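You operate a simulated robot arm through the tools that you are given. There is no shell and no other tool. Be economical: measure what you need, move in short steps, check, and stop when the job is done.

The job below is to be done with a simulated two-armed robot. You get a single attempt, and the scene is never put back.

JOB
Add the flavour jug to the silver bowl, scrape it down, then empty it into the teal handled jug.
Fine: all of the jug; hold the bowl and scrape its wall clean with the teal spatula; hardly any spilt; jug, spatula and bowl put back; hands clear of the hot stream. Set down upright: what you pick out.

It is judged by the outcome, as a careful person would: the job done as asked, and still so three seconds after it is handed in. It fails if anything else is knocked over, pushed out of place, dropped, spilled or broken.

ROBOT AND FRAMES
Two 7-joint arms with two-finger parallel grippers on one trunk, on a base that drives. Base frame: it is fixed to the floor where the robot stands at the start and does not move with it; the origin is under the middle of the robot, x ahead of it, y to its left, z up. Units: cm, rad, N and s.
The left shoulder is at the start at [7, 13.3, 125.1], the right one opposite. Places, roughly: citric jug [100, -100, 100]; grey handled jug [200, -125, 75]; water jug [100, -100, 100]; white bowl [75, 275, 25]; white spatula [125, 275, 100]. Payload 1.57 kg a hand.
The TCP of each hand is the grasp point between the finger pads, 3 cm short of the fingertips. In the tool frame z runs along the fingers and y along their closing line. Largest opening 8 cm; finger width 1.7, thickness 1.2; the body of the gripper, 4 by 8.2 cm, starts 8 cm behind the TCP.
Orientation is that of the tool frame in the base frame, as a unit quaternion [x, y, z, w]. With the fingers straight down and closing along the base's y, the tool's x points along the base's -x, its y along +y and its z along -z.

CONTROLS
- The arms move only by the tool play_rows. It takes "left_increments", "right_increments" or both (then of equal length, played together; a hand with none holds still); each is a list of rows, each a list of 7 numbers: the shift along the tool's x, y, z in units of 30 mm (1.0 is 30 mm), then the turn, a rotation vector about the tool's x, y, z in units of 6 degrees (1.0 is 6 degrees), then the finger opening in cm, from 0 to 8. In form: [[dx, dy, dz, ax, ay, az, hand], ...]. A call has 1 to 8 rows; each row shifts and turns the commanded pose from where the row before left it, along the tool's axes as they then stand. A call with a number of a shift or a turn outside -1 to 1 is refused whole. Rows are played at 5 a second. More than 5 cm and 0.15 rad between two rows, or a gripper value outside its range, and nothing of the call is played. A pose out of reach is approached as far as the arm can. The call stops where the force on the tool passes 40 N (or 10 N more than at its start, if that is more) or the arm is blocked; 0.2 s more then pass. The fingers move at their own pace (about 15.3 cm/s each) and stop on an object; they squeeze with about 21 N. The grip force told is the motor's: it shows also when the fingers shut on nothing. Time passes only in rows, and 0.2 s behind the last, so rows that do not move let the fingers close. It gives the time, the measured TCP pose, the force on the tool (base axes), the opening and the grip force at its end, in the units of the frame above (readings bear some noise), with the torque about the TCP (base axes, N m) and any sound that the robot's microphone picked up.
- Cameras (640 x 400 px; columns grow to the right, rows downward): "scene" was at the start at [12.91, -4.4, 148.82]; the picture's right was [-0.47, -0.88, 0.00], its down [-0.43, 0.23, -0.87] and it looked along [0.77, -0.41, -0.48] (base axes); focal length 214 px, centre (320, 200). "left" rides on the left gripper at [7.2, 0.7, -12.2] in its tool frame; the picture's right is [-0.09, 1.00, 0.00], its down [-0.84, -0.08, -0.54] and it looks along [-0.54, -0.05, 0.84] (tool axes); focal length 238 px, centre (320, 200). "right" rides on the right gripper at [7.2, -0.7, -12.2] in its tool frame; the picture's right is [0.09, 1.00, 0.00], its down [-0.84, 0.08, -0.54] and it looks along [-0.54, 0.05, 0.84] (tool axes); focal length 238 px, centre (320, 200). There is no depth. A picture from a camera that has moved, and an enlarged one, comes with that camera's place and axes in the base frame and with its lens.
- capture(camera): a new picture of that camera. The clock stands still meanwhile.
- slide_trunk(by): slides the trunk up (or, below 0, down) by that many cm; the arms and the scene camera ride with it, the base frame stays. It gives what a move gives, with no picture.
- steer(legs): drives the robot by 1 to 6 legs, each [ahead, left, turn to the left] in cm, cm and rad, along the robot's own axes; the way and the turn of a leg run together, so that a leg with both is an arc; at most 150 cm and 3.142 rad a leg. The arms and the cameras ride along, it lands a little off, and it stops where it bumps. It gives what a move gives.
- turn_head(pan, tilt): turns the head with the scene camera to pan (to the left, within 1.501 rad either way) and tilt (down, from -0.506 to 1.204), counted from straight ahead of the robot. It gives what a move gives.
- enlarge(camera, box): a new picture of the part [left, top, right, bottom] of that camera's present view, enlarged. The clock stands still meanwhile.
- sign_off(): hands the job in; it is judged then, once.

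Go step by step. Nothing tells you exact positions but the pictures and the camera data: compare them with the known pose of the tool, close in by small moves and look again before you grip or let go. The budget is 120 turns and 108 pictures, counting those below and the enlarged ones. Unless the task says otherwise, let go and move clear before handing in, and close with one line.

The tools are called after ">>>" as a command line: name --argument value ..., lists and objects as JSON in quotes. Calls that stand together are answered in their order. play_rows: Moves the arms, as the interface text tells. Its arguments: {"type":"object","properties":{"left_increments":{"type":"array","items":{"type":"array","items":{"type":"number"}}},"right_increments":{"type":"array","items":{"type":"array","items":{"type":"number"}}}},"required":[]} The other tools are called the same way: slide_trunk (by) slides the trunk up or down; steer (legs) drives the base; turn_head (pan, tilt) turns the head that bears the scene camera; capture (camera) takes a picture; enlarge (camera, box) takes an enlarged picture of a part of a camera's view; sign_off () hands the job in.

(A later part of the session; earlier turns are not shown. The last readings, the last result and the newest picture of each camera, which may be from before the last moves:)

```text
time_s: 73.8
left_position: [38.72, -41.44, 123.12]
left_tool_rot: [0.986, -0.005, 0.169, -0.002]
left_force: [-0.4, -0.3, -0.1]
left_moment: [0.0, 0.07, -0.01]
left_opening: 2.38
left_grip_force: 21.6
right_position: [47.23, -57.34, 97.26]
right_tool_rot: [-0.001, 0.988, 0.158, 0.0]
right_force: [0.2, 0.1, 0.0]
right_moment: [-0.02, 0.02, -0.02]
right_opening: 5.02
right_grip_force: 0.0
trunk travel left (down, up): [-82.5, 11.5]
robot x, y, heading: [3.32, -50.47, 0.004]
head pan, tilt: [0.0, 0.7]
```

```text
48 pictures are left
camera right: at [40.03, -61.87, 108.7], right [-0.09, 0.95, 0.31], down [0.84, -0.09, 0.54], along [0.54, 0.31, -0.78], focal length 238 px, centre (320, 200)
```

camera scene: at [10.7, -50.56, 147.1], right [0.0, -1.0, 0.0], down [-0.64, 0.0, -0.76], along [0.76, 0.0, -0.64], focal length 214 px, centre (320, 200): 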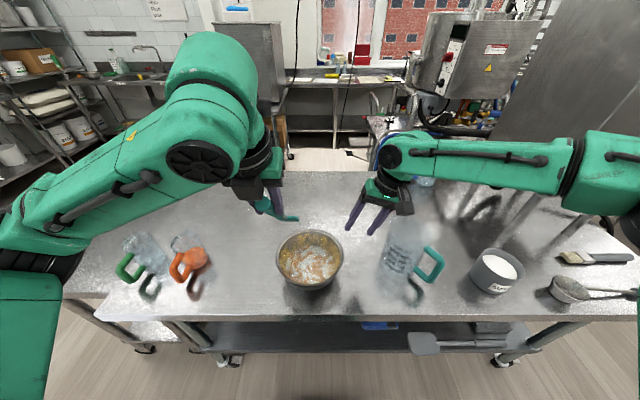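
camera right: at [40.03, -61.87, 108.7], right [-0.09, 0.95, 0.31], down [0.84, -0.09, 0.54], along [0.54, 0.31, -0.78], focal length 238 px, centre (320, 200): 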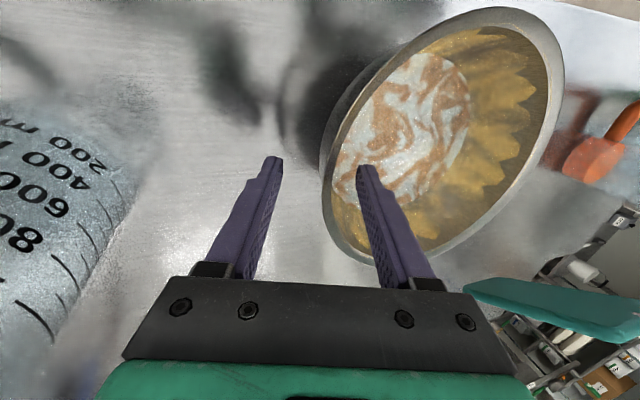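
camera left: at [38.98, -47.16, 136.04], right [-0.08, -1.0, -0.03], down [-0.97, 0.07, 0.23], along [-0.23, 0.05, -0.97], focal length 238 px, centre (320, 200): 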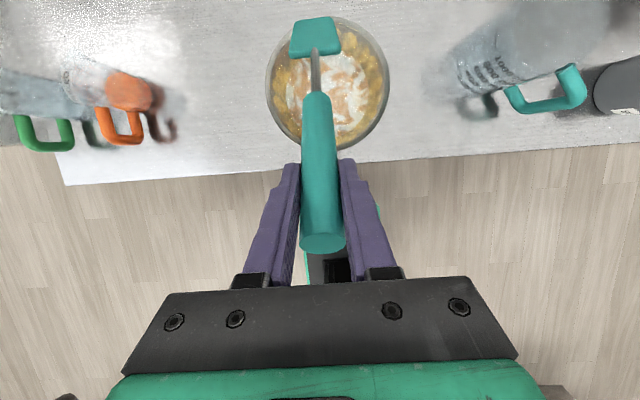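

The rim lies centred between the fingers. Closing.

>>> play_rows --right_increments '[[0, 0, 0, 0, 0, 0, 2], [0, 0, 0, 0, 0, 0, 0], [0, 0, 0, 0, 0, 0, 0], [0, 0, 0, 0, 0, 0, 0]]'

>>> enlarge --camera "scene" --box '[180, 160, 420, 310]'

```text
time_s: 74.8
left_position: [38.84, -41.54, 123.07]
left_tool_rot: [0.986, -0.005, 0.169, -0.002]
left_force: [0.2, -0.5, -0.6]
left_moment: [-0.02, 0.01, 0.03]
left_opening: 2.37
left_grip_force: 21.1
right_position: [47.24, -57.38, 97.13]
right_tool_rot: [0.0, 0.988, 0.156, -0.001]
right_force: [-0.6, -0.3, -0.1]
right_moment: [-0.52, 0.02, 0.02]
right_opening: 0.6
right_grip_force: 21.3
trunk travel left (down, up): [-82.5, 11.5]
robot x, y, heading: [3.51, -50.77, 0.004]
head pan, tilt: [0.0, 0.7]
```

```text
2.67 times, centred on (300, 235) of scene
camera zoom: at [16.63, -50.67, 147.09], right [0.0, -1.0, 0.0], down [-0.64, 0.0, -0.76], along [0.76, 0.0, -0.64], focal length 572 px, centre (373, 107)
```

zoom: 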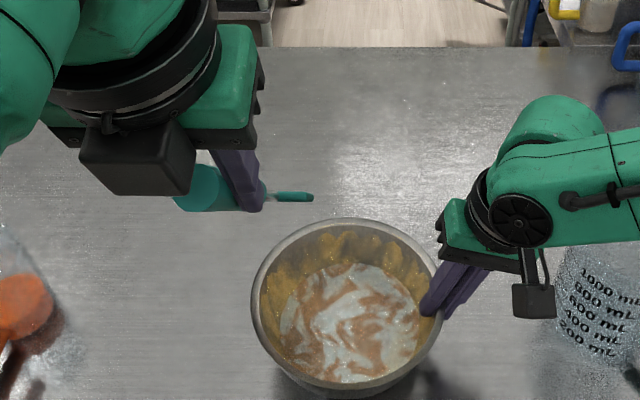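

The bowl is held (opening 0.6 on its wall). Now I bring the spatula steeper (blade nearly vertical) above the bowl's centre.

>>> play_rows --left_increments '[[-0.16, 0.54, -0.5, 0, -0.75, 0, 0], [-0.18, 0.54, -0.48, 0, -0.75, 0, 0], [-0.22, 0.54, -0.46, 0, -0.75, 0, 0], [-0.24, 0.54, -0.44, 0, -0.75, 0, 0]]'

>>> capture --camera "left"

>>> capture --camera "right"

```text
time_s: 75.8
left_position: [35.04, -48.18, 128.0]
left_tool_rot: [1.0, -0.005, 0.012, -0.004]
left_force: [0.6, 0.7, -0.7]
left_moment: [0.02, 0.04, 0.01]
left_opening: 2.33
left_grip_force: 20.6
right_position: [47.43, -57.44, 97.3]
right_tool_rot: [-0.002, 0.988, 0.157, 0.001]
right_force: [0.1, -0.5, -0.5]
right_moment: [-0.51, 0.01, -0.04]
right_opening: 0.61
right_grip_force: 20.9
trunk travel left (down, up): [-82.5, 11.5]
robot x, y, heading: [3.4, -50.4, 0.003]
head pan, tilt: [0.0, 0.7]
```

```text
46 pictures are left
camera left: at [41.99, -48.88, 140.26], right [-0.1, -0.99, -0.01], down [-0.85, 0.08, 0.52], along [-0.52, 0.06, -0.85], focal length 238 px, centre (320, 200)
```

left: 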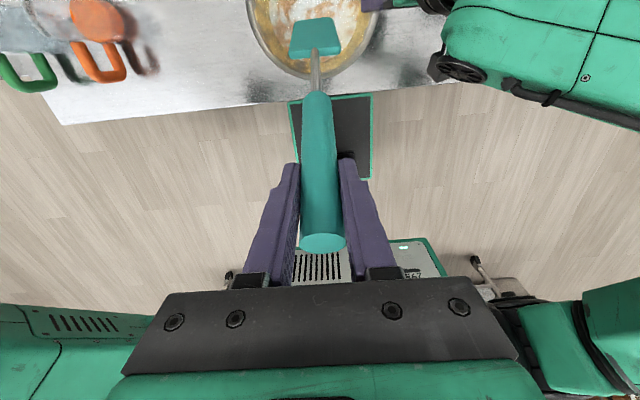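

```text
45 pictures are left
camera right: at [40.18, -62.0, 108.63], right [-0.09, 0.95, 0.31], down [0.84, -0.09, 0.54], along [0.54, 0.31, -0.78], focal length 238 px, centre (320, 200)
```

right: 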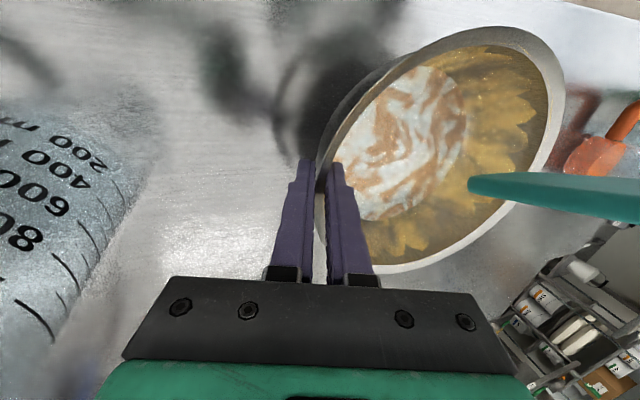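

Blade is above the bowl centre. I'll lower it inside toward the far wall and feel for contact.

>>> play_rows --left_increments '[[0.75, -0.03, 0.57, 0, 0, 0, 0], [0.75, -0.03, 0.57, 0, 0, 0, 0], [0.75, -0.03, 0.57, 0, 0, 0, 0], [0.15, 0, 0, 0, 0, 0, 0], [0.12, 0, 0, 0, 0, 0, 0]]'

>>> enlarge --camera "scene" --box '[240, 200, 400, 310]'

>>> enlarge --camera "right" --box '[300, 0, 640, 290]'

```text
time_s: 77.0
left_position: [42.77, -47.63, 123.09]
left_tool_rot: [1.0, -0.004, 0.011, -0.003]
left_force: [-0.5, 0.4, -0.2]
left_moment: [0.01, 0.01, 0.01]
left_opening: 2.38
left_grip_force: 21.7
right_position: [47.4, -57.33, 97.21]
right_tool_rot: [-0.001, 0.988, 0.156, 0.0]
right_force: [-0.4, 0.3, -0.4]
right_moment: [-0.53, -0.01, -0.02]
right_opening: 0.64
right_grip_force: 21.4
trunk travel left (down, up): [-82.5, 11.5]
robot x, y, heading: [3.2, -50.94, 0.002]
head pan, tilt: [0.0, 0.7]
```

```text
3.64 times, centred on (320, 255) of scene
camera zoom: at [16.66, -50.69, 147.09], right [0.0, -1.0, 0.0], down [-0.64, 0.0, -0.76], along [0.76, 0.0, -0.64], focal length 780 px, centre (320, 0)
```

zoom: 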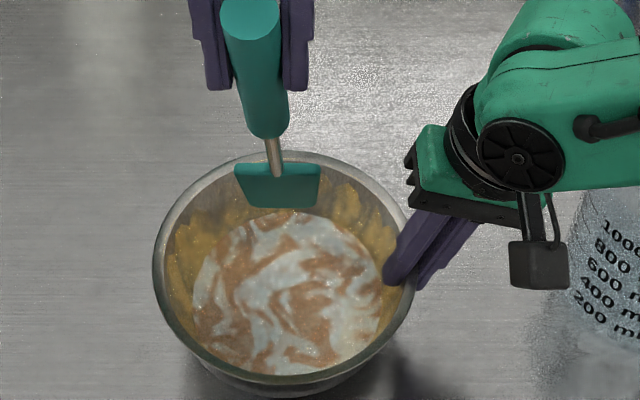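

```text
1.38 times, centred on (470, 145) of right
camera zoom: at [40.17, -61.9, 108.65], right [-0.09, 0.95, 0.31], down [0.84, -0.09, 0.54], along [0.54, 0.31, -0.78], focal length 329 px, centre (113, 276)
```

zoom: 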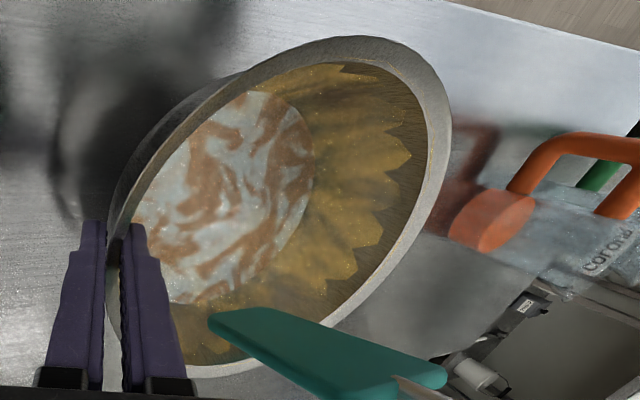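

>>> play_rows --left_increments '[[0.1, 0, 0, 0, 0, 0, 0], [0.1, 0, 0, 0, 0, 0, 0], [0.1, 0, 0, 0, 0, 0, 0]]'

```text
time_s: 77.8
left_position: [43.75, -47.7, 123.06]
left_tool_rot: [1.0, -0.004, 0.011, -0.003]
left_force: [-0.4, 0.1, -0.3]
left_moment: [-0.01, 0.01, 0.01]
left_opening: 2.39
left_grip_force: 20.8
right_position: [47.39, -57.31, 97.27]
right_tool_rot: [-0.001, 0.988, 0.156, 0.0]
right_force: [-0.9, -0.9, -1.0]
right_moment: [-0.54, 0.03, -0.02]
right_opening: 0.63
right_grip_force: 20.6
trunk travel left (down, up): [-82.5, 11.5]
robot x, y, heading: [3.1, -50.54, 0.0]
head pan, tilt: [0.0, 0.7]
```

>>> play_rows --left_increments '[[0, 0, 0.2, 0, 0, 0, 0], [0, 0, 0.2, 0, 0, 0, 0], [0, 0, 0.1, 0, 0, 0, 0]]'

>>> enlarge --camera "scene" --box '[260, 220, 360, 290]'

```text
time_s: 78.5
left_position: [43.76, -47.78, 121.57]
left_tool_rot: [1.0, -0.004, 0.012, -0.002]
left_force: [-0.4, 0.2, -0.1]
left_moment: [0.02, 0.06, -0.02]
left_opening: 2.36
left_grip_force: 21.0
right_position: [47.32, -57.3, 97.17]
right_tool_rot: [-0.001, 0.988, 0.157, 0.0]
right_force: [0.8, 0.5, 0.0]
right_moment: [-0.53, 0.01, 0.0]
right_opening: 0.64
right_grip_force: 21.5
trunk travel left (down, up): [-82.5, 11.5]
robot x, y, heading: [3.33, -50.52, 0.002]
head pan, tilt: [0.0, 0.7]
```

```text
5.71 times, centred on (310, 255) of scene
camera zoom: at [16.66, -50.68, 147.1], right [0.0, -1.0, 0.0], down [-0.64, 0.0, -0.76], along [0.76, 0.0, -0.64], focal length 1226 px, centre (377, -114)
```

zoom: 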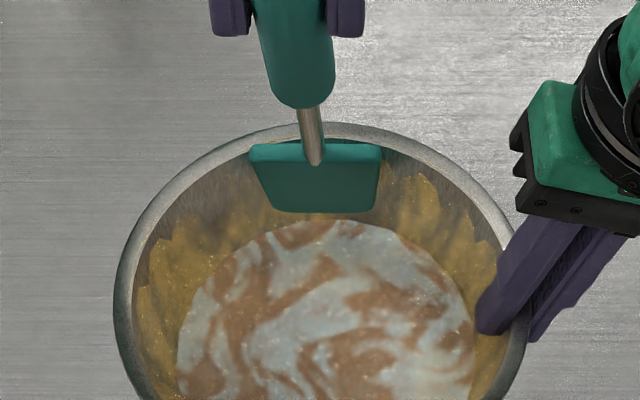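

>>> play_rows --left_increments '[[0.1, 0, 0, 0, 0, 0, 0], [0.1, 0, 0, 0, 0, 0, 0], [0.1, 0, 0, 0, 0, 0, 0], [0, 0, 0, 0, 0, 0, 0]]'

```text
time_s: 79.5
left_position: [44.52, -47.61, 121.52]
left_tool_rot: [1.0, -0.005, 0.012, -0.003]
left_force: [-1.6, -1.8, -0.4]
left_moment: [-0.33, 0.23, -0.12]
left_opening: 2.33
left_grip_force: 20.7
right_position: [47.42, -57.28, 97.31]
right_tool_rot: [0.0, 0.988, 0.157, 0.001]
right_force: [1.5, 1.6, -0.6]
right_moment: [-0.45, 0.03, 0.01]
right_opening: 0.59
right_grip_force: 21.3
trunk travel left (down, up): [-82.5, 11.5]
robot x, y, heading: [3.33, -50.62, 0.001]
head pan, tilt: [0.0, 0.7]
```

Contact with the far wall. I'll sweep the blade around the bowl axis toward the right side, keeping light pressure.

>>> play_rows --left_increments '[[0.04, 0.08, 0, 0, 0, 0, 0], [0.02, -0.08, 0, 0, 0, 1, 0], [0, -0.08, 0, 0, 0, 1, 0], [0, -0.08, 0, 0, 0, 1, 0], [0, -0.08, 0, 0, 0, 1, 0], [0, -0.08, 0, 0, 0, 1, 0], [0, -0.08, 0, 0, 0, 1, 0], [0, -0.08, 0, 0, 0, 1, 0]]'

>>> enlarge --camera "scene" --box '[260, 220, 360, 290]'

```text
time_s: 81.3
left_position: [45.29, -46.34, 121.66]
left_tool_rot: [0.931, -0.364, 0.01, -0.006]
left_force: [0.8, 0.3, -1.1]
left_moment: [0.04, 0.0, 0.0]
left_opening: 2.34
left_grip_force: 21.0
right_position: [47.37, -57.3, 97.24]
right_tool_rot: [-0.001, 0.988, 0.157, 0.0]
right_force: [-0.8, -1.1, 0.2]
right_moment: [-0.49, -0.05, -0.01]
right_opening: 0.58
right_grip_force: 21.0
trunk travel left (down, up): [-82.5, 11.5]
robot x, y, heading: [3.16, -50.76, 0.005]
head pan, tilt: [0.0, 0.7]
```

```text
5.71 times, centred on (310, 255) of scene
camera zoom: at [16.61, -50.69, 147.1], right [0.0, -1.0, 0.0], down [-0.64, 0.0, -0.76], along [0.76, 0.0, -0.64], focal length 1226 px, centre (377, -114)
```

zoom: 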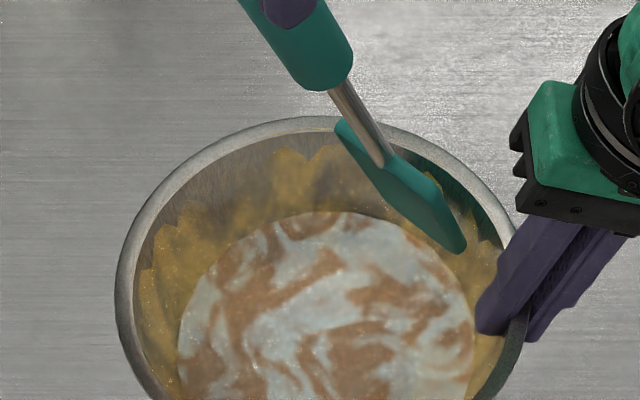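

>>> enlarge --camera "right" --box '[300, 0, 640, 290]'

```text
1.38 times, centred on (470, 145) of right
camera zoom: at [40.14, -61.9, 108.66], right [-0.09, 0.95, 0.31], down [0.84, -0.09, 0.54], along [0.54, 0.31, -0.78], focal length 329 px, centre (113, 276)
```

zoom: 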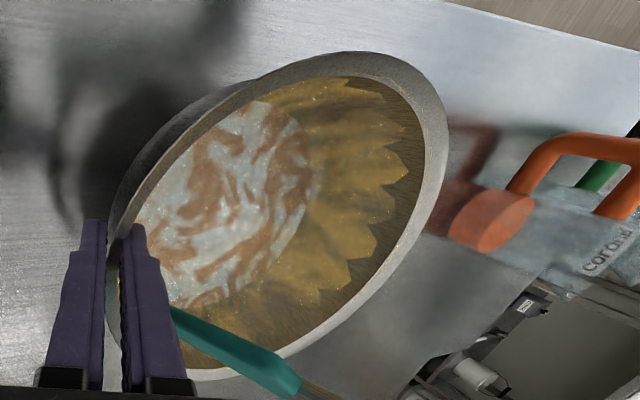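

The corner-only contact on the far wall is light. I'll try the flat approach: blade lying along the near-left wall, and see how well that cleans.

>>> play_rows --left_increments '[[-1, 0, 0, 0, 0, 0, 0], [-1, 0, 0, 0, 0, 0, 0], [-1, 0, 0, 0, 0, 0, 0], [-1, 0, 0, 0, 0, 0, 0], [-0.5, 0, 0, 0, 0, 0, 0], [-0.15, 0, 0, 0, 0, 0, 0], [-0.15, 0, 0, 0, 0, 0, 0], [-0.1, 0, 0, 0, 0, 0, 0]]'

>>> enlarge --camera "scene" --box '[250, 200, 370, 310]'

>>> enlarge --camera "right" --box '[300, 0, 640, 290]'

```text
time_s: 83.2
left_position: [34.57, -36.57, 121.36]
left_tool_rot: [0.932, -0.362, 0.011, -0.007]
left_force: [1.6, -2.6, 0.1]
left_moment: [-0.48, -0.41, -0.15]
left_opening: 2.38
left_grip_force: 20.6
right_position: [47.29, -57.27, 97.11]
right_tool_rot: [0.0, 0.988, 0.156, 0.0]
right_force: [-2.4, 2.3, 0.4]
right_moment: [-0.53, 0.0, 0.19]
right_opening: 0.62
right_grip_force: 21.1
trunk travel left (down, up): [-82.5, 11.5]
robot x, y, heading: [3.16, -50.28, -0.001]
head pan, tilt: [0.0, 0.7]
```

```text
3.64 times, centred on (310, 255) of scene
camera zoom: at [16.63, -50.66, 147.1], right [0.0, -1.0, 0.0], down [-0.64, 0.0, -0.76], along [0.76, 0.0, -0.64], focal length 780 px, centre (356, 0)
```

zoom: 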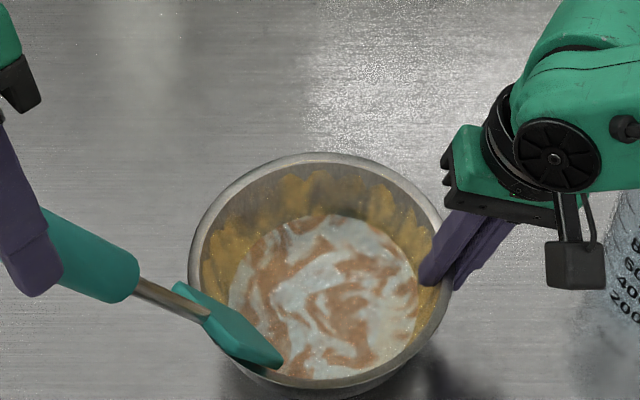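

```text
1.38 times, centred on (470, 145) of right
camera zoom: at [40.14, -61.87, 108.65], right [-0.09, 0.95, 0.31], down [0.84, -0.09, 0.54], along [0.54, 0.31, -0.78], focal length 329 px, centre (113, 276)
```

zoom: 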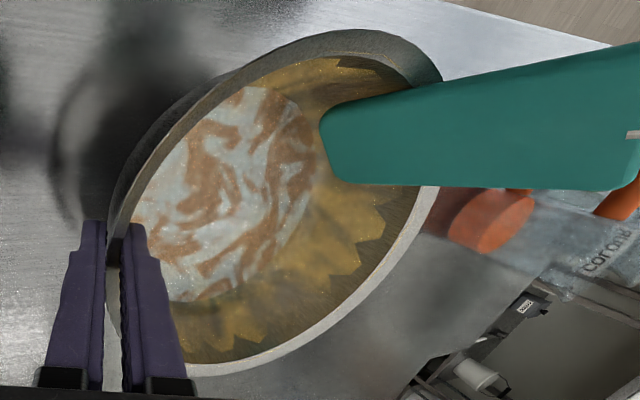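

Flat contact along the near-left wall. I'll lower the blade to the liquid line and sweep around to the left side.

>>> play_rows --left_increments '[[0.3, 0, 0.3, 0, 0, 0, 0], [-0.08, 0, 0.3, 0, 0, 0, 0], [-0.04, -0.58, 0, 0, 0, 1, 0], [0, -0.58, 0, 0, 0, 1, 0], [0, -0.58, 0, 0, 0, 1, 0], [0, -0.58, 0, 0, 0, 1, 0], [0, -0.58, 0, 0, 0, 1, 0], [0, -0.58, 0, 0, 0, 1, 0]]'

>>> enlarge --camera "right" --box '[300, 0, 640, 290]'

```text
time_s: 85.0
left_position: [38.15, -37.56, 119.21]
left_tool_rot: [0.776, -0.631, 0.008, -0.01]
left_force: [3.7, 1.1, -1.5]
left_moment: [0.32, -0.98, 0.44]
left_opening: 2.45
left_grip_force: 20.9
left hand out of reach, approached as far as the arm can: row 7, 8
right_position: [47.34, -57.31, 97.16]
right_tool_rot: [-0.001, 0.988, 0.157, -0.001]
right_force: [-3.7, -1.8, -5.1]
right_moment: [-0.59, 0.2, 0.41]
right_opening: 0.75
right_grip_force: 21.6
trunk travel left (down, up): [-82.5, 11.5]
robot x, y, heading: [3.07, -50.57, 0.001]
head pan, tilt: [0.0, 0.7]
```

```text
1.38 times, centred on (470, 145) of right
camera zoom: at [40.13, -62.0, 108.6], right [-0.09, 0.95, 0.31], down [0.84, -0.09, 0.54], along [0.54, 0.31, -0.78], focal length 329 px, centre (113, 276)
```

zoom: 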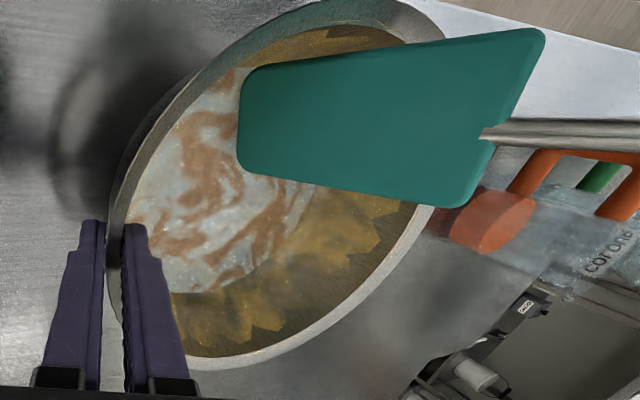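

The arm ran out of yaw there. I'll lift the blade clear and look at how much was cleaned.

>>> play_rows --left_increments '[[0.1, 0.3, -0.5, 0, 0, 0, 0], [0, 0.2, -1, 0, 0, 0, 0], [0, 0, -1, 0, 0, 0, 0], [0, 0, -1, 0, 0, 0, 0]]'

>>> enlarge --camera "right" --box '[300, 0, 640, 290]'

>>> enlarge --camera "scene" --box '[250, 200, 370, 310]'

```text
time_s: 86.0
left_position: [35.67, -39.06, 129.23]
left_tool_rot: [0.775, -0.632, 0.007, -0.01]
left_force: [0.2, 0.0, -0.4]
left_moment: [0.04, -0.03, 0.0]
left_opening: 2.37
left_grip_force: 21.3
left hand out of reach, approached as far as the arm can: row 4
right_position: [47.27, -57.35, 97.16]
right_tool_rot: [-0.001, 0.987, 0.158, 0.0]
right_force: [-0.7, -0.4, -4.6]
right_moment: [-0.47, 0.0, -0.07]
right_opening: 0.54
right_grip_force: 21.2
trunk travel left (down, up): [-82.5, 11.5]
robot x, y, heading: [3.47, -50.62, -0.001]
head pan, tilt: [0.0, 0.7]
```

```text
1.38 times, centred on (470, 145) of right
camera zoom: at [40.13, -61.96, 108.66], right [-0.09, 0.95, 0.31], down [0.84, -0.09, 0.54], along [0.54, 0.31, -0.78], focal length 329 px, centre (113, 276)
```

zoom: 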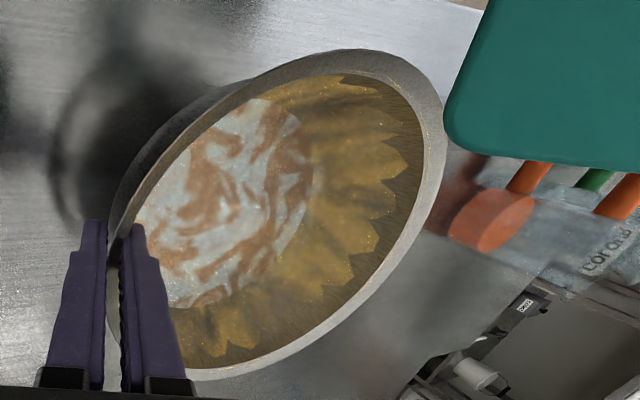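

```text
3.64 times, centred on (310, 255) of scene
camera zoom: at [16.58, -50.78, 147.1], right [0.0, -1.0, 0.0], down [-0.64, 0.0, -0.76], along [0.76, 0.0, -0.64], focal length 780 px, centre (356, 0)
```

zoom: 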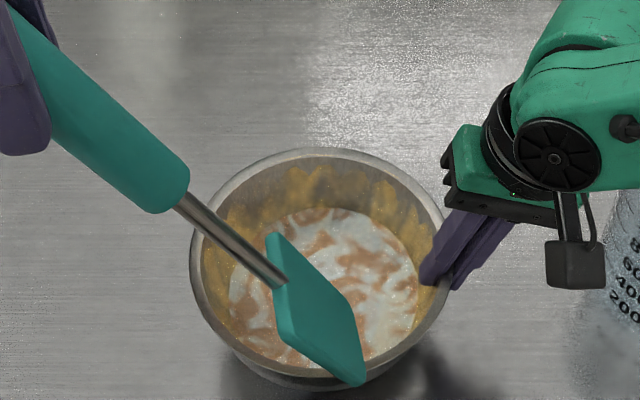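

>>> enlarge --camera "scene" --box '[282, 235, 346, 275]'

```text
10.00 times, centred on (314, 255) of scene
camera zoom: at [16.58, -50.78, 147.1], right [0.0, -1.0, 0.0], down [-0.64, 0.0, -0.76], along [0.76, 0.0, -0.64], focal length 2145 px, centre (380, -350)
```

zoom: 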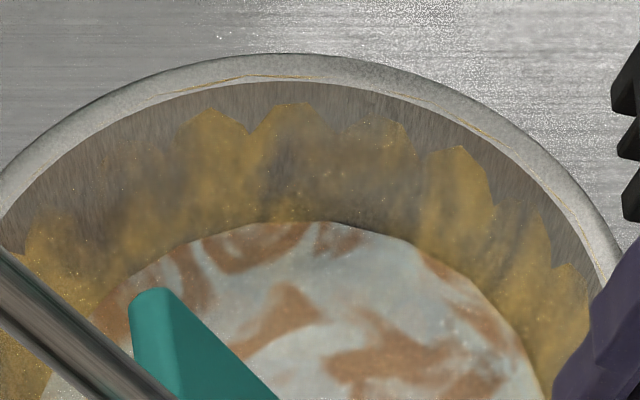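

Scraping does fade the film wherever the blade really touches; my bowl centre was off (it is ≈[48.1,-48.1]), so contact was lost. I'll reposition for systematic sweeps at several heights.

>>> play_rows --left_increments '[[0.45, -0.5, 0, 0, 0, -1, 0], [0.45, -0.5, 0, 0, 0, -1, 0], [0.45, -0.5, 0, 0, 0, -1, 0], [0.45, -0.5, 0, 0, 0, -1, 0]]'

```text
time_s: 87.0
left_position: [43.15, -41.83, 129.15]
left_tool_rot: [0.89, -0.457, 0.009, -0.009]
left_force: [0.4, -0.4, -0.8]
left_moment: [0.04, 0.06, -0.02]
left_opening: 2.35
left_grip_force: 20.8
right_position: [47.4, -57.33, 97.35]
right_tool_rot: [-0.001, 0.987, 0.158, 0.0]
right_force: [1.1, 0.8, -3.2]
right_moment: [-0.48, -0.1, -0.02]
right_opening: 0.55
right_grip_force: 20.9
trunk travel left (down, up): [-82.5, 11.5]
robot x, y, heading: [3.29, -50.58, 0.003]
head pan, tilt: [0.0, 0.7]
```

>>> play_rows --left_increments '[[0.2, -0.04, 0.67, 0, 0, 0, 0], [0.2, -0.04, 0.67, 0, 0, 0, 0], [0.2, -0.05, 0.67, 0, 0, 0, 0], [0.58, 0, 0, 0, 0, 0, 0], [0.3, 0, 0, 0, 0, 0, 0], [0.15, 0, 0, 0, 0, 0, 0], [0.13, 0, 0, 0, 0, 0, 0]]'

>>> play_rows --left_increments '[[0, 0.094, 0, 0, 0, -1, 0], [0, 0.094, 0, 0, 0, -1, 0], [0, 0.094, 0, 0, 0, -1, 0], [0, 0.094, 0, 0, 0, -1, 0], [0, 0.094, 0, 0, 0, -1, 0], [0, 0.094, 0, 0, 0, -1, 0], [0, 0.094, 0, 0, 0, -1, 0], [0, 0.094, 0, 0, 0, -1, 0]]'

>>> play_rows --left_increments '[[0, 0.094, 0, 0, 0, -1, 0], [0, 0.094, 0, 0, 0, -1, 0], [0, 0.094, 0, 0, 0, -1, 0], [0, 0.094, 0, 0, 0, -1, 0], [0, 0.094, 0, 0, 0, -1, 0], [0, 0.094, 0, 0, 0, -1, 0], [0, 0.094, 0, 0, 0, -1, 0], [0, 0.094, 0, 0, 0, -1, 0]]'

>>> enlarge --camera "scene" --box '[250, 200, 370, 310]'

```text
time_s: 88.5
left_position: [46.7, -45.96, 123.3]
left_tool_rot: [0.889, -0.457, 0.01, -0.007]
left_force: [-1.3, 3.2, 2.0]
left_moment: [0.63, 0.18, 0.07]
left_opening: 2.36
left_grip_force: 21.3
right_position: [47.32, -57.35, 97.33]
right_tool_rot: [-0.001, 0.988, 0.157, 0.001]
right_force: [2.3, -4.5, -4.1]
right_moment: [-0.39, -0.14, -0.29]
right_opening: 0.54
right_grip_force: 20.9
trunk travel left (down, up): [-82.5, 11.5]
robot x, y, heading: [3.45, -50.46, 0.001]
head pan, tilt: [0.0, 0.7]
```

```text
time_s: 90.3
left_position: [45.58, -47.68, 123.08]
left_tool_rot: [0.998, -0.055, 0.011, -0.002]
left_force: [-2.1, 0.0, -0.6]
left_moment: [0.03, 0.21, 0.02]
left_opening: 2.36
left_grip_force: 21.3
right_position: [47.29, -57.29, 97.21]
right_tool_rot: [-0.001, 0.988, 0.157, 0.0]
right_force: [2.2, -2.1, 0.2]
right_moment: [-0.29, -0.39, -0.26]
right_opening: 0.52
right_grip_force: 20.6
trunk travel left (down, up): [-82.5, 11.5]
robot x, y, heading: [3.15, -50.47, 0.001]
head pan, tilt: [0.0, 0.7]
```

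```text
time_s: 92.2
left_position: [46.0, -49.96, 123.28]
left_tool_rot: [0.935, 0.355, 0.012, 0.002]
left_force: [-0.7, -0.9, -0.2]
left_moment: [-0.2, 0.18, -0.03]
left_opening: 2.38
left_grip_force: 21.3
right_position: [47.32, -57.44, 97.27]
right_tool_rot: [-0.001, 0.988, 0.157, 0.0]
right_force: [2.4, -0.6, -0.1]
right_moment: [-0.27, -0.4, -0.2]
right_opening: 0.51
right_grip_force: 21.0
trunk travel left (down, up): [-82.5, 11.5]
robot x, y, heading: [3.22, -50.62, -0.0]
head pan, tilt: [0.0, 0.7]
```

```text
3.64 times, centred on (310, 255) of scene
camera zoom: at [16.61, -50.74, 147.1], right [0.0, -1.0, 0.0], down [-0.64, 0.0, -0.76], along [0.76, 0.0, -0.64], focal length 780 px, centre (356, 0)
```

zoom: 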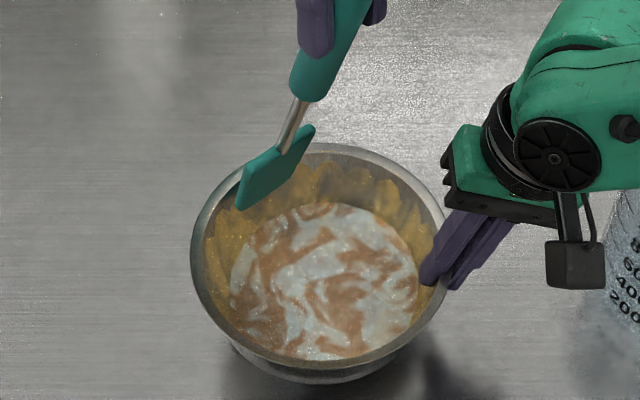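

The sweep keeps contact nicely. I'll continue with two lower rings.

>>> play_rows --left_increments '[[0, 0.094, 0, 0, 0, -1, 0], [0, 0.094, 0, 0, 0, -1, 0], [-0.12, 0, 0.267, 0, 0, 0, 0], [0, -0.108, 0, 0, 0, 1, 0], [0, -0.108, 0, 0, 0, 1, 0], [0, -0.108, 0, 0, 0, 1, 0], [0, -0.108, 0, 0, 0, 1, 0], [0, -0.108, 0, 0, 0, 1, 0]]'

>>> play_rows --left_increments '[[0, -0.108, 0, 0, 0, 1, 0], [0, -0.108, 0, 0, 0, 1, 0], [0, -0.108, 0, 0, 0, 1, 0], [0, -0.108, 0, 0, 0, 1, 0], [0, -0.108, 0, 0, 0, 1, 0], [0, -0.108, 0, 0, 0, 1, 0], [0, -0.108, 0, 0, 0, 1, 0], [0, -0.108, 0, 0, 0, 1, 0]]'

>>> play_rows --left_increments '[[0, -0.108, 0, 0, 0, 1, 0], [0, -0.108, 0, 0, 0, 1, 0], [0, -0.108, 0, 0, 0, 1, 0], [0, -0.108, 0, 0, 0, 1, 0], [0, -0.108, 0, 0, 0, 1, 0], [-0.12, 0, 0.267, 0, 0, 0, 0], [0, 0.124, 0, 0, 0, -1, 0], [0, 0.124, 0, 0, 0, -1, 0]]'

>>> play_rows --left_increments '[[0, 0.124, 0, 0, 0, -1, 0], [0, 0.124, 0, 0, 0, -1, 0], [0, 0.124, 0, 0, 0, -1, 0], [0, 0.124, 0, 0, 0, -1, 0], [0, 0.124, 0, 0, 0, -1, 0], [0, 0.124, 0, 0, 0, -1, 0], [0, 0.124, 0, 0, 0, -1, 0], [0, 0.124, 0, 0, 0, -1, 0]]'

>>> play_rows --left_increments '[[0, 0.124, 0, 0, 0, -1, 0], [0, 0.124, 0, 0, 0, -1, 0], [0, 0.124, 0, 0, 0, -1, 0], [0, 0.124, 0, 0, 0, -1, 0], [0, 0.124, 0, 0, 0, -1, 0], [0, 0.124, 0, 0, 0, -1, 0], [0, 0.124, 0, 0, 0, -1, 0], [0, 0.124, 0, 0, 0, -1, 0]]'

>>> enlarge --camera "scene" --box '[270, 225, 350, 275]'

```text
time_s: 94.0
left_position: [45.21, -49.32, 122.48]
left_tool_rot: [0.979, 0.201, 0.013, 0.0]
left_force: [-0.2, -0.5, -0.7]
left_moment: [0.01, -0.01, 0.01]
left_opening: 2.37
left_grip_force: 20.9
right_position: [47.3, -57.32, 97.16]
right_tool_rot: [-0.001, 0.988, 0.156, 0.0]
right_force: [2.6, -1.9, -0.2]
right_moment: [-0.39, -0.31, -0.15]
right_opening: 0.53
right_grip_force: 20.6
trunk travel left (down, up): [-82.5, 11.5]
robot x, y, heading: [3.22, -50.56, 0.0]
head pan, tilt: [0.0, 0.7]
```

```text
time_s: 95.8
left_position: [45.03, -46.72, 122.49]
left_tool_rot: [0.977, -0.213, 0.011, -0.004]
left_force: [0.1, 0.0, 0.3]
left_moment: [-0.01, 0.01, 0.02]
left_opening: 2.38
left_grip_force: 21.4
right_position: [47.35, -57.35, 97.3]
right_tool_rot: [-0.001, 0.988, 0.157, 0.0]
right_force: [0.2, -1.0, -1.2]
right_moment: [-0.43, -0.19, -0.09]
right_opening: 0.5
right_grip_force: 20.7
trunk travel left (down, up): [-82.5, 11.5]
robot x, y, heading: [3.02, -50.44, -0.001]
head pan, tilt: [0.0, 0.7]
```

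```text
time_s: 97.5
left_position: [45.27, -45.66, 121.59]
left_tool_rot: [0.933, -0.361, 0.01, -0.007]
left_force: [0.3, 0.3, -0.3]
left_moment: [0.02, 0.03, 0.02]
left_opening: 2.38
left_grip_force: 20.7
right_position: [47.39, -57.41, 97.24]
right_tool_rot: [-0.001, 0.988, 0.156, 0.0]
right_force: [0.2, -2.0, -1.2]
right_moment: [-0.45, -0.13, -0.05]
right_opening: 0.53
right_grip_force: 20.7
trunk travel left (down, up): [-82.5, 11.5]
robot x, y, heading: [3.12, -50.81, 0.002]
head pan, tilt: [0.0, 0.7]
```

```text
time_s: 99.3
left_position: [44.36, -48.52, 121.64]
left_tool_rot: [0.999, 0.05, 0.012, -0.001]
left_force: [-1.0, 0.1, 0.0]
left_moment: [0.04, 0.01, 0.01]
left_opening: 2.38
left_grip_force: 21.1
right_position: [47.19, -57.21, 97.24]
right_tool_rot: [-0.001, 0.988, 0.157, 0.0]
right_force: [0.5, -1.8, -2.3]
right_moment: [-0.43, -0.07, -0.02]
right_opening: 0.53
right_grip_force: 21.1
trunk travel left (down, up): [-82.5, 11.5]
robot x, y, heading: [3.11, -50.9, 0.003]
head pan, tilt: [0.0, 0.7]
```

```text
time_s: 101.2
left_position: [45.45, -51.01, 121.7]
left_tool_rot: [0.893, 0.45, 0.012, 0.003]
left_force: [-0.2, -0.7, -0.8]
left_moment: [-0.02, 0.02, 0.0]
left_opening: 2.37
left_grip_force: 20.4
right_position: [47.31, -57.28, 97.19]
right_tool_rot: [-0.001, 0.988, 0.158, 0.0]
right_force: [-0.6, -0.2, -1.7]
right_moment: [-0.44, 0.0, 0.0]
right_opening: 0.53
right_grip_force: 21.4
trunk travel left (down, up): [-82.5, 11.5]
robot x, y, heading: [3.21, -50.24, -0.0]
head pan, tilt: [0.0, 0.7]
```

```text
8.00 times, centred on (310, 250) of scene
camera zoom: at [16.59, -50.72, 147.1], right [0.0, -1.0, 0.0], down [-0.64, 0.0, -0.76], along [0.76, 0.0, -0.64], focal length 1716 px, centre (400, -200)
```

zoom: 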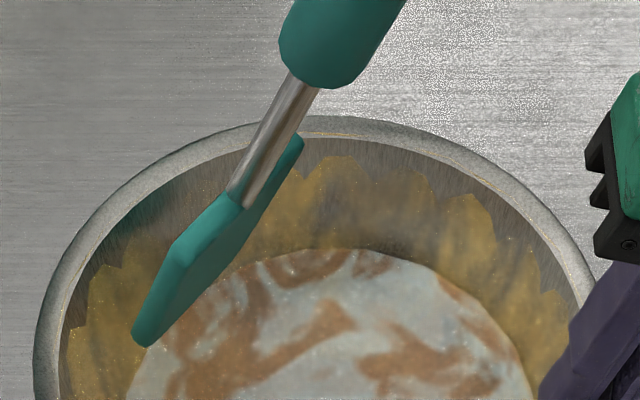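

Those two rings barely touched. I'll press outward more at this height and sweep back, watching the force.

>>> play_rows --left_increments '[[0.1, 0, 0, 0, 0, 0, 0], [0.1, 0, 0, 0, 0, 0, 0]]'

>>> play_rows --left_increments '[[0, -0.105, 0, 0, 0, 1, 0], [0, -0.105, 0, 0, 0, 1, 0], [0, -0.105, 0, 0, 0, 1, 0], [0, -0.105, 0, 0, 0, 1, 0], [0, -0.105, 0, 0, 0, 1, 0], [0, -0.105, 0, 0, 0, 1, 0]]'

>>> play_rows --left_increments '[[0, -0.105, 0, 0, 0, 1, 0], [0, -0.105, 0, 0, 0, 1, 0], [0, -0.105, 0, 0, 0, 1, 0], [0, -0.105, 0, 0, 0, 1, 0], [0, -0.105, 0, 0, 0, 1, 0], [0, -0.105, 0, 0, 0, 1, 0]]'

>>> enlarge --camera "scene" --box '[270, 225, 350, 275]'

```text
time_s: 101.8
left_position: [45.75, -50.5, 121.8]
left_tool_rot: [0.893, 0.45, 0.011, 0.003]
left_force: [0.0, 0.0, -0.3]
left_moment: [-0.06, 0.04, -0.03]
left_opening: 2.36
left_grip_force: 21.1
right_position: [47.24, -57.39, 97.32]
right_tool_rot: [0.0, 0.988, 0.156, 0.0]
right_force: [-0.3, -1.5, -2.7]
right_moment: [-0.42, -0.04, 0.0]
right_opening: 0.49
right_grip_force: 21.2
trunk travel left (down, up): [-82.5, 11.5]
robot x, y, heading: [2.95, -50.42, -0.0]
head pan, tilt: [0.0, 0.7]
```

```text
time_s: 103.2
left_position: [44.63, -49.02, 121.58]
left_tool_rot: [0.988, 0.151, 0.012, 0.0]
left_force: [-0.3, 0.4, -0.5]
left_moment: [0.0, 0.03, -0.03]
left_opening: 2.37
left_grip_force: 21.2
right_position: [47.28, -57.4, 97.28]
right_tool_rot: [-0.001, 0.988, 0.156, 0.0]
right_force: [-0.6, -1.5, -2.7]
right_moment: [-0.49, -0.06, -0.04]
right_opening: 0.53
right_grip_force: 21.3
trunk travel left (down, up): [-82.5, 11.5]
robot x, y, heading: [2.73, -50.73, 0.002]
head pan, tilt: [0.0, 0.7]
```

```text
time_s: 104.5
left_position: [44.61, -47.27, 121.79]
left_tool_rot: [0.987, -0.162, 0.011, -0.004]
left_force: [0.0, 0.1, -0.2]
left_moment: [0.05, 0.0, 0.02]
left_opening: 2.36
left_grip_force: 21.2
right_position: [47.29, -57.36, 97.23]
right_tool_rot: [-0.001, 0.988, 0.157, 0.0]
right_force: [-0.2, -0.7, -1.9]
right_moment: [-0.44, -0.04, -0.03]
right_opening: 0.53
right_grip_force: 21.1
trunk travel left (down, up): [-82.5, 11.5]
robot x, y, heading: [3.05, -50.72, 0.0]
head pan, tilt: [0.0, 0.7]
```

```text
8.00 times, centred on (310, 250) of scene
camera zoom: at [16.59, -50.7, 147.1], right [0.0, -1.0, 0.0], down [-0.64, 0.0, -0.76], along [0.76, 0.0, -0.64], focal length 1716 px, centre (400, -200)
```

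zoom: 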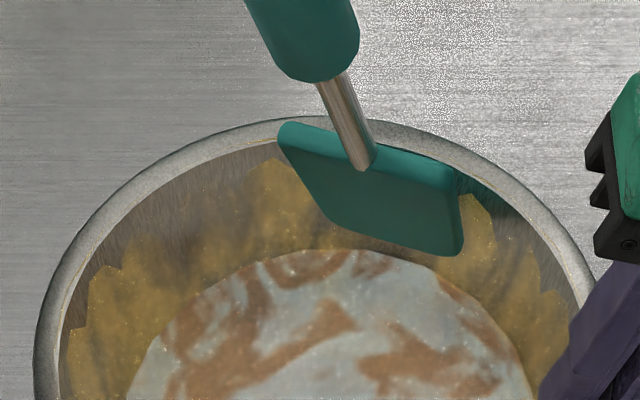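

>>> play_rows --left_increments '[[0.1, 0, 0, 0, 0, 0, 0], [0.1, 0, 0, 0, 0, 0, 0], [0.1, 0, 0, 0, 0, 0, 0]]'

>>> play_rows --left_increments '[[0.1, 0, 0, 0, 0, 0, 0], [0.1, 0, 0, 0, 0, 0, 0]]'

>>> play_rows --left_increments '[[0.1, 0, 0, 0, 0, 0, 0], [0.1, 0, 0, 0, 0, 0, 0]]'

>>> enlarge --camera "scene" --box '[270, 225, 350, 275]'

```text
time_s: 105.3
left_position: [45.35, -47.57, 121.82]
left_tool_rot: [0.987, -0.161, 0.011, -0.003]
left_force: [-3.0, 0.9, 2.1]
left_moment: [0.22, 0.66, -0.04]
left_opening: 2.37
left_grip_force: 21.3
right_position: [47.4, -57.31, 97.22]
right_tool_rot: [-0.001, 0.988, 0.156, -0.001]
right_force: [2.5, -0.4, -5.2]
right_moment: [-0.46, 0.08, -0.1]
right_opening: 0.53
right_grip_force: 21.4
trunk travel left (down, up): [-82.5, 11.5]
robot x, y, heading: [3.03, -50.0, -0.002]
head pan, tilt: [0.0, 0.7]
```

```text
time_s: 106.0
left_position: [45.89, -47.66, 121.72]
left_tool_rot: [0.987, -0.16, 0.012, -0.004]
left_force: [-2.4, 0.8, 1.4]
left_moment: [0.25, 0.67, -0.02]
left_opening: 2.38
left_grip_force: 21.2
right_position: [47.34, -57.45, 97.29]
right_tool_rot: [-0.001, 0.988, 0.157, 0.001]
right_force: [1.5, -1.2, -3.8]
right_moment: [-0.39, 0.0, -0.16]
right_opening: 0.51
right_grip_force: 21.5
trunk travel left (down, up): [-82.5, 11.5]
robot x, y, heading: [3.2, -50.77, 0.001]
head pan, tilt: [0.0, 0.7]
```

```text
time_s: 106.5
left_position: [46.62, -48.04, 121.78]
left_tool_rot: [0.987, -0.16, 0.011, -0.004]
left_force: [-2.2, 1.0, 1.4]
left_moment: [0.32, 0.62, 0.02]
left_opening: 2.37
left_grip_force: 20.9
right_position: [47.25, -57.3, 97.31]
right_tool_rot: [-0.001, 0.988, 0.156, 0.001]
right_force: [2.4, -0.5, -3.7]
right_moment: [-0.41, -0.02, -0.28]
right_opening: 0.54
right_grip_force: 21.2
trunk travel left (down, up): [-82.5, 11.5]
robot x, y, heading: [2.91, -50.48, 0.005]
head pan, tilt: [0.0, 0.7]
```

```text
8.00 times, centred on (310, 250) of scene
camera zoom: at [16.56, -50.67, 147.1], right [0.0, -1.0, 0.0], down [-0.64, 0.0, -0.76], along [0.76, 0.0, -0.64], focal length 1716 px, centre (400, -200)
```

zoom: 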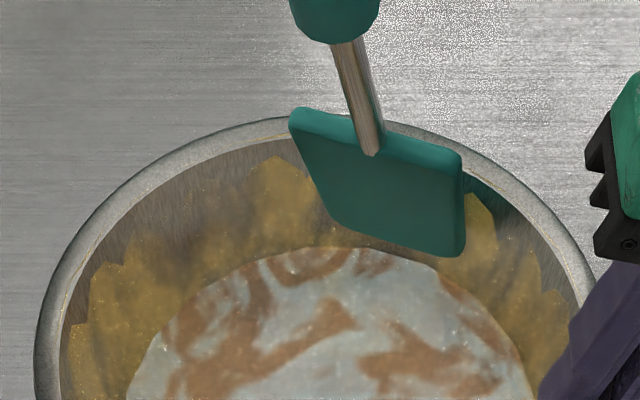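

The spatula yields slightly in the grip at ~2.5 N, which acts as a compliant press. Now firmly in contact, I'll sweep this ring both ways, with a slight outward bias.

>>> play_rows --left_increments '[[0.02, -0.06, 0, 0, 0, 1, 0], [0.02, -0.06, 0, 0, 0, 1, 0], [0.02, -0.06, 0, 0, 0, 1, 0], [0.02, -0.06, 0, 0, 0, 1, 0], [0.02, -0.06, 0, 0, 0, 1, 0]]'

>>> play_rows --left_increments '[[0.01, 0.055, 0, 0, 0, -1, 0], [0.01, 0.055, 0, 0, 0, -1, 0], [0.01, 0.055, 0, 0, 0, -1, 0], [0.01, 0.055, 0, 0, 0, -1, 0], [0.01, 0.055, 0, 0, 0, -1, 0], [0.01, 0.055, 0, 0, 0, -1, 0], [0.01, 0.055, 0, 0, 0, -1, 0], [0.01, 0.055, 0, 0, 0, -1, 0]]'

>>> play_rows --left_increments '[[0.02, 0.055, 0, 0, 0, -1, 0], [0.02, 0.055, 0, 0, 0, -1, 0], [0.02, 0.055, 0, 0, 0, -1, 0], [0.02, 0.055, 0, 0, 0, -1, 0], [0.02, 0.055, 0, 0, 0, -1, 0], [0.02, 0.055, 0, 0, 0, -1, 0], [0.02, 0.055, 0, 0, 0, -1, 0], [0.02, 0.055, 0, 0, 0, -1, 0]]'

>>> enlarge --camera "scene" --box '[270, 225, 350, 275]'

```text
time_s: 107.8
left_position: [47.27, -47.27, 121.82]
left_tool_rot: [0.911, -0.412, 0.01, -0.007]
left_force: [-1.5, 1.3, 0.2]
left_moment: [0.34, 0.32, 0.03]
left_opening: 2.35
left_grip_force: 21.4
right_position: [47.27, -57.4, 97.4]
right_tool_rot: [-0.002, 0.988, 0.157, 0.0]
right_force: [1.1, -0.9, -2.7]
right_moment: [-0.36, -0.12, -0.21]
right_opening: 0.54
right_grip_force: 21.0
trunk travel left (down, up): [-82.5, 11.5]
robot x, y, heading: [3.22, -50.5, 0.006]
head pan, tilt: [0.0, 0.7]
```

```text
time_s: 109.5
left_position: [46.98, -48.75, 121.76]
left_tool_rot: [1.0, -0.003, 0.011, -0.002]
left_force: [-1.8, -0.1, 0.1]
left_moment: [-0.02, 0.66, -0.06]
left_opening: 2.34
left_grip_force: 20.7
right_position: [47.35, -57.36, 97.1]
right_tool_rot: [-0.001, 0.988, 0.157, 0.0]
right_force: [2.5, -0.6, -2.3]
right_moment: [-0.38, -0.15, -0.16]
right_opening: 0.49
right_grip_force: 21.1
trunk travel left (down, up): [-82.5, 11.5]
robot x, y, heading: [3.35, -50.36, 0.005]
head pan, tilt: [0.0, 0.7]
```

```text
time_s: 111.3
left_position: [47.85, -49.58, 121.74]
left_tool_rot: [0.915, 0.403, 0.013, 0.002]
left_force: [-0.4, -0.5, -0.9]
left_moment: [-0.1, 0.1, -0.01]
left_opening: 2.36
left_grip_force: 20.8
right_position: [47.29, -57.31, 97.23]
right_tool_rot: [0.0, 0.987, 0.158, 0.001]
right_force: [0.4, -0.9, -1.7]
right_moment: [-0.48, -0.17, -0.1]
right_opening: 0.53
right_grip_force: 20.9
trunk travel left (down, up): [-82.5, 11.5]
robot x, y, heading: [3.12, -50.75, 0.003]
head pan, tilt: [0.0, 0.7]
```

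```text
8.00 times, centred on (310, 250) of scene
camera zoom: at [16.6, -50.72, 147.1], right [0.0, -1.0, 0.0], down [-0.64, 0.0, -0.76], along [0.76, 0.0, -0.64], focal length 1716 px, centre (400, -200)
```

zoom: 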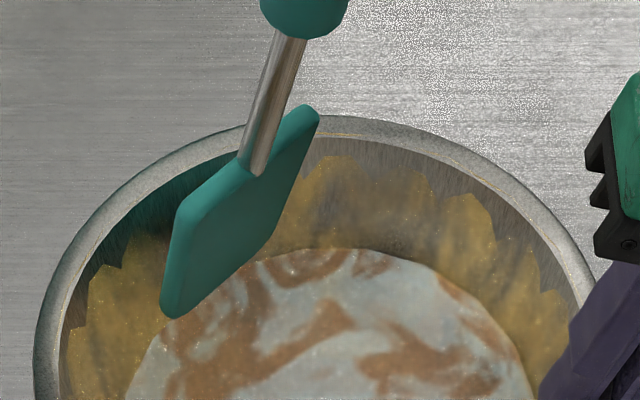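

Corner contact is too narrow. I'll switch to a squeegee pose: the blade rolled 45° about its axis so its long side edge lies along the wall's slope at the near side. First lift, move back and re-yaw.

>>> play_rows --left_increments '[[-0.3, 0, -0.7, 0, 0, 0, 0], [-0.3, -0.6, -0.8, 0, 0, 0, 0], [-0.4, -0.9, -0.8, 0, 0, 0, 0], [-0.4, -0.9, -0.2, 0, 0, 0, 0], [-0.3, -0.9, 0, 0, 0, 0, 0], [0, 0, 0, 0, 0, 1, 0], [0, 0, 0, 0, 0, 1, 0], [0, 0, 0, 0, 0, 1, 0]]'

>>> play_rows --left_increments '[[0, 0, 0, 0, 0, 1, 0], [0, 0, 0, 0, 0, 1, 0], [0, 0, 0, 0, 0, 1, 0], [0, 0, 0, 0, 0, 1, 0], [0, 0, 0, 0, 0, 1, 0], [0, 0, 0, 0, 0, 1, 0], [0, 0, 0, 0, 0, 1, 0], [0, 0, 0, 0, 0, 1, 0]]'

>>> play_rows --left_increments '[[0, 0, 0, -0.3, 0.3, -0.89, 0], [0, 0, 0, -0.3, 0.3, -0.89, 0], [0, 0, 0, -0.3, 0.3, -0.89, 0], [0, 0, 0, -0.3, 0, -0.89, 0], [0, 0, 0, -0.3, 0, -0.89, 0], [0, 0, 0, -0.3, 0, -0.89, 0], [0, 0, 0, -0.3, 0, -0.89, 0], [0, 0, 0, -0.3, 0, -0.89, 0]]'

>>> enlarge --camera "scene" --box '[210, 180, 370, 300]'

```text
time_s: 113.2
left_position: [36.8, -46.53, 129.02]
left_tool_rot: [0.967, 0.254, 0.011, 0.0]
left_force: [0.2, 0.1, -1.0]
left_moment: [0.01, 0.0, 0.0]
left_opening: 2.38
left_grip_force: 21.3
right_position: [47.37, -57.27, 97.19]
right_tool_rot: [-0.001, 0.988, 0.157, 0.0]
right_force: [-0.9, -1.5, -3.4]
right_moment: [-0.49, 0.03, 0.02]
right_opening: 0.52
right_grip_force: 21.0
trunk travel left (down, up): [-82.5, 11.5]
robot x, y, heading: [3.06, -50.47, 0.005]
head pan, tilt: [0.0, 0.7]
```

```text
time_s: 115.0
left_position: [36.94, -46.65, 128.87]
left_tool_rot: [0.987, -0.162, 0.011, -0.004]
left_force: [0.4, -0.2, -0.6]
left_moment: [-0.01, 0.04, 0.01]
left_opening: 2.34
left_grip_force: 21.1
right_position: [47.26, -57.4, 97.15]
right_tool_rot: [0.0, 0.988, 0.156, 0.0]
right_force: [-0.3, -0.2, -4.5]
right_moment: [-0.47, 0.02, 0.02]
right_opening: 0.51
right_grip_force: 21.5
trunk travel left (down, up): [-82.5, 11.5]
robot x, y, heading: [3.29, -50.77, 0.003]
head pan, tilt: [0.0, 0.7]
```

```text
time_s: 116.8
left_position: [36.81, -46.7, 129.09]
left_tool_rot: [0.968, 0.204, 0.036, 0.14]
left_force: [0.0, -0.2, -0.1]
left_moment: [0.01, 0.03, -0.01]
left_opening: 2.38
left_grip_force: 21.3
right_position: [47.3, -57.26, 97.27]
right_tool_rot: [-0.001, 0.988, 0.157, 0.0]
right_force: [-0.2, -0.6, -3.4]
right_moment: [-0.46, -0.02, -0.02]
right_opening: 0.52
right_grip_force: 20.9
trunk travel left (down, up): [-82.5, 11.5]
robot x, y, heading: [2.91, -50.4, 0.005]
head pan, tilt: [0.0, 0.7]
```

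```text
3.33 times, centred on (290, 240) of scene
camera zoom: at [16.61, -50.68, 147.1], right [0.0, -1.0, 0.0], down [-0.64, 0.0, -0.76], along [0.76, 0.0, -0.64], focal length 715 px, centre (420, 67)
```

zoom: 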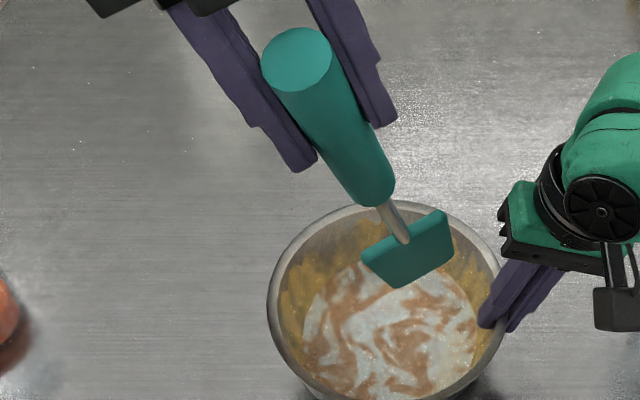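

>>> play_rows --left_increments '[[-0.275, -0.375, 0.63, 0, 0, 0, 0], [-0.275, -0.375, 0.63, 0, 0, 0, 0], [-0.275, -0.375, 0.63, 0, 0, 0, 0], [-0.275, -0.375, 0.63, 0, 0, 0, 0], [-0.26, -0.2, -0.063, 0, 0, 0, 0], [-0.2, -0.15, -0.05, 0, 0, 0, 0]]'

>>> play_rows --left_increments '[[-0.13, -0.1, -0.03, 0, 0, 0, 0], [-0.13, -0.1, -0.03, 0, 0, 0, 0], [-0.13, -0.1, -0.03, 0, 0, 0, 0]]'

>>> enlarge --camera "right" --box '[300, 0, 640, 290]'

```text
time_s: 118.2
left_position: [32.77, -45.91, 120.52]
left_tool_rot: [0.968, 0.205, 0.036, 0.138]
left_force: [0.3, -0.1, 0.0]
left_moment: [-0.02, 0.04, 0.01]
left_opening: 2.37
left_grip_force: 21.3
left hand out of reach, approached as far as the arm can: row 5, 6
right_position: [47.37, -57.34, 97.17]
right_tool_rot: [-0.001, 0.988, 0.156, -0.001]
right_force: [0.1, 0.5, -4.0]
right_moment: [-0.46, -0.01, 0.02]
right_opening: 0.5
right_grip_force: 20.9
trunk travel left (down, up): [-82.5, 11.5]
robot x, y, heading: [3.23, -50.6, 0.002]
head pan, tilt: [0.0, 0.7]
```

```text
time_s: 119.0
left_position: [31.78, -46.36, 119.91]
left_tool_rot: [0.977, 0.176, 0.043, 0.112]
left_force: [2.4, -0.8, 0.1]
left_moment: [-0.14, -0.71, -0.02]
left_opening: 2.36
left_grip_force: 21.3
left hand out of reach, approached as far as the arm can: row 1, 2, 3
right_position: [47.28, -57.32, 97.25]
right_tool_rot: [-0.002, 0.988, 0.157, -0.001]
right_force: [-3.3, 0.4, -5.3]
right_moment: [-0.67, -0.08, 0.26]
right_opening: 0.53
right_grip_force: 21.1
trunk travel left (down, up): [-82.5, 11.5]
robot x, y, heading: [3.4, -50.62, -0.0]
head pan, tilt: [0.0, 0.7]
```

```text
1.38 times, centred on (470, 145) of right
camera zoom: at [40.05, -61.92, 108.65], right [-0.09, 0.95, 0.31], down [0.84, -0.09, 0.54], along [0.54, 0.31, -0.78], focal length 329 px, centre (113, 276)
```

zoom: 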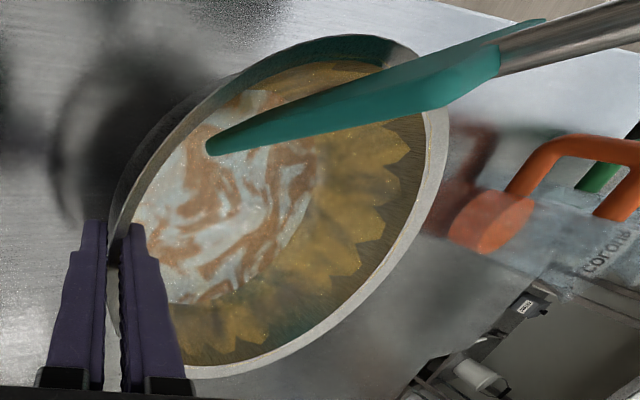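

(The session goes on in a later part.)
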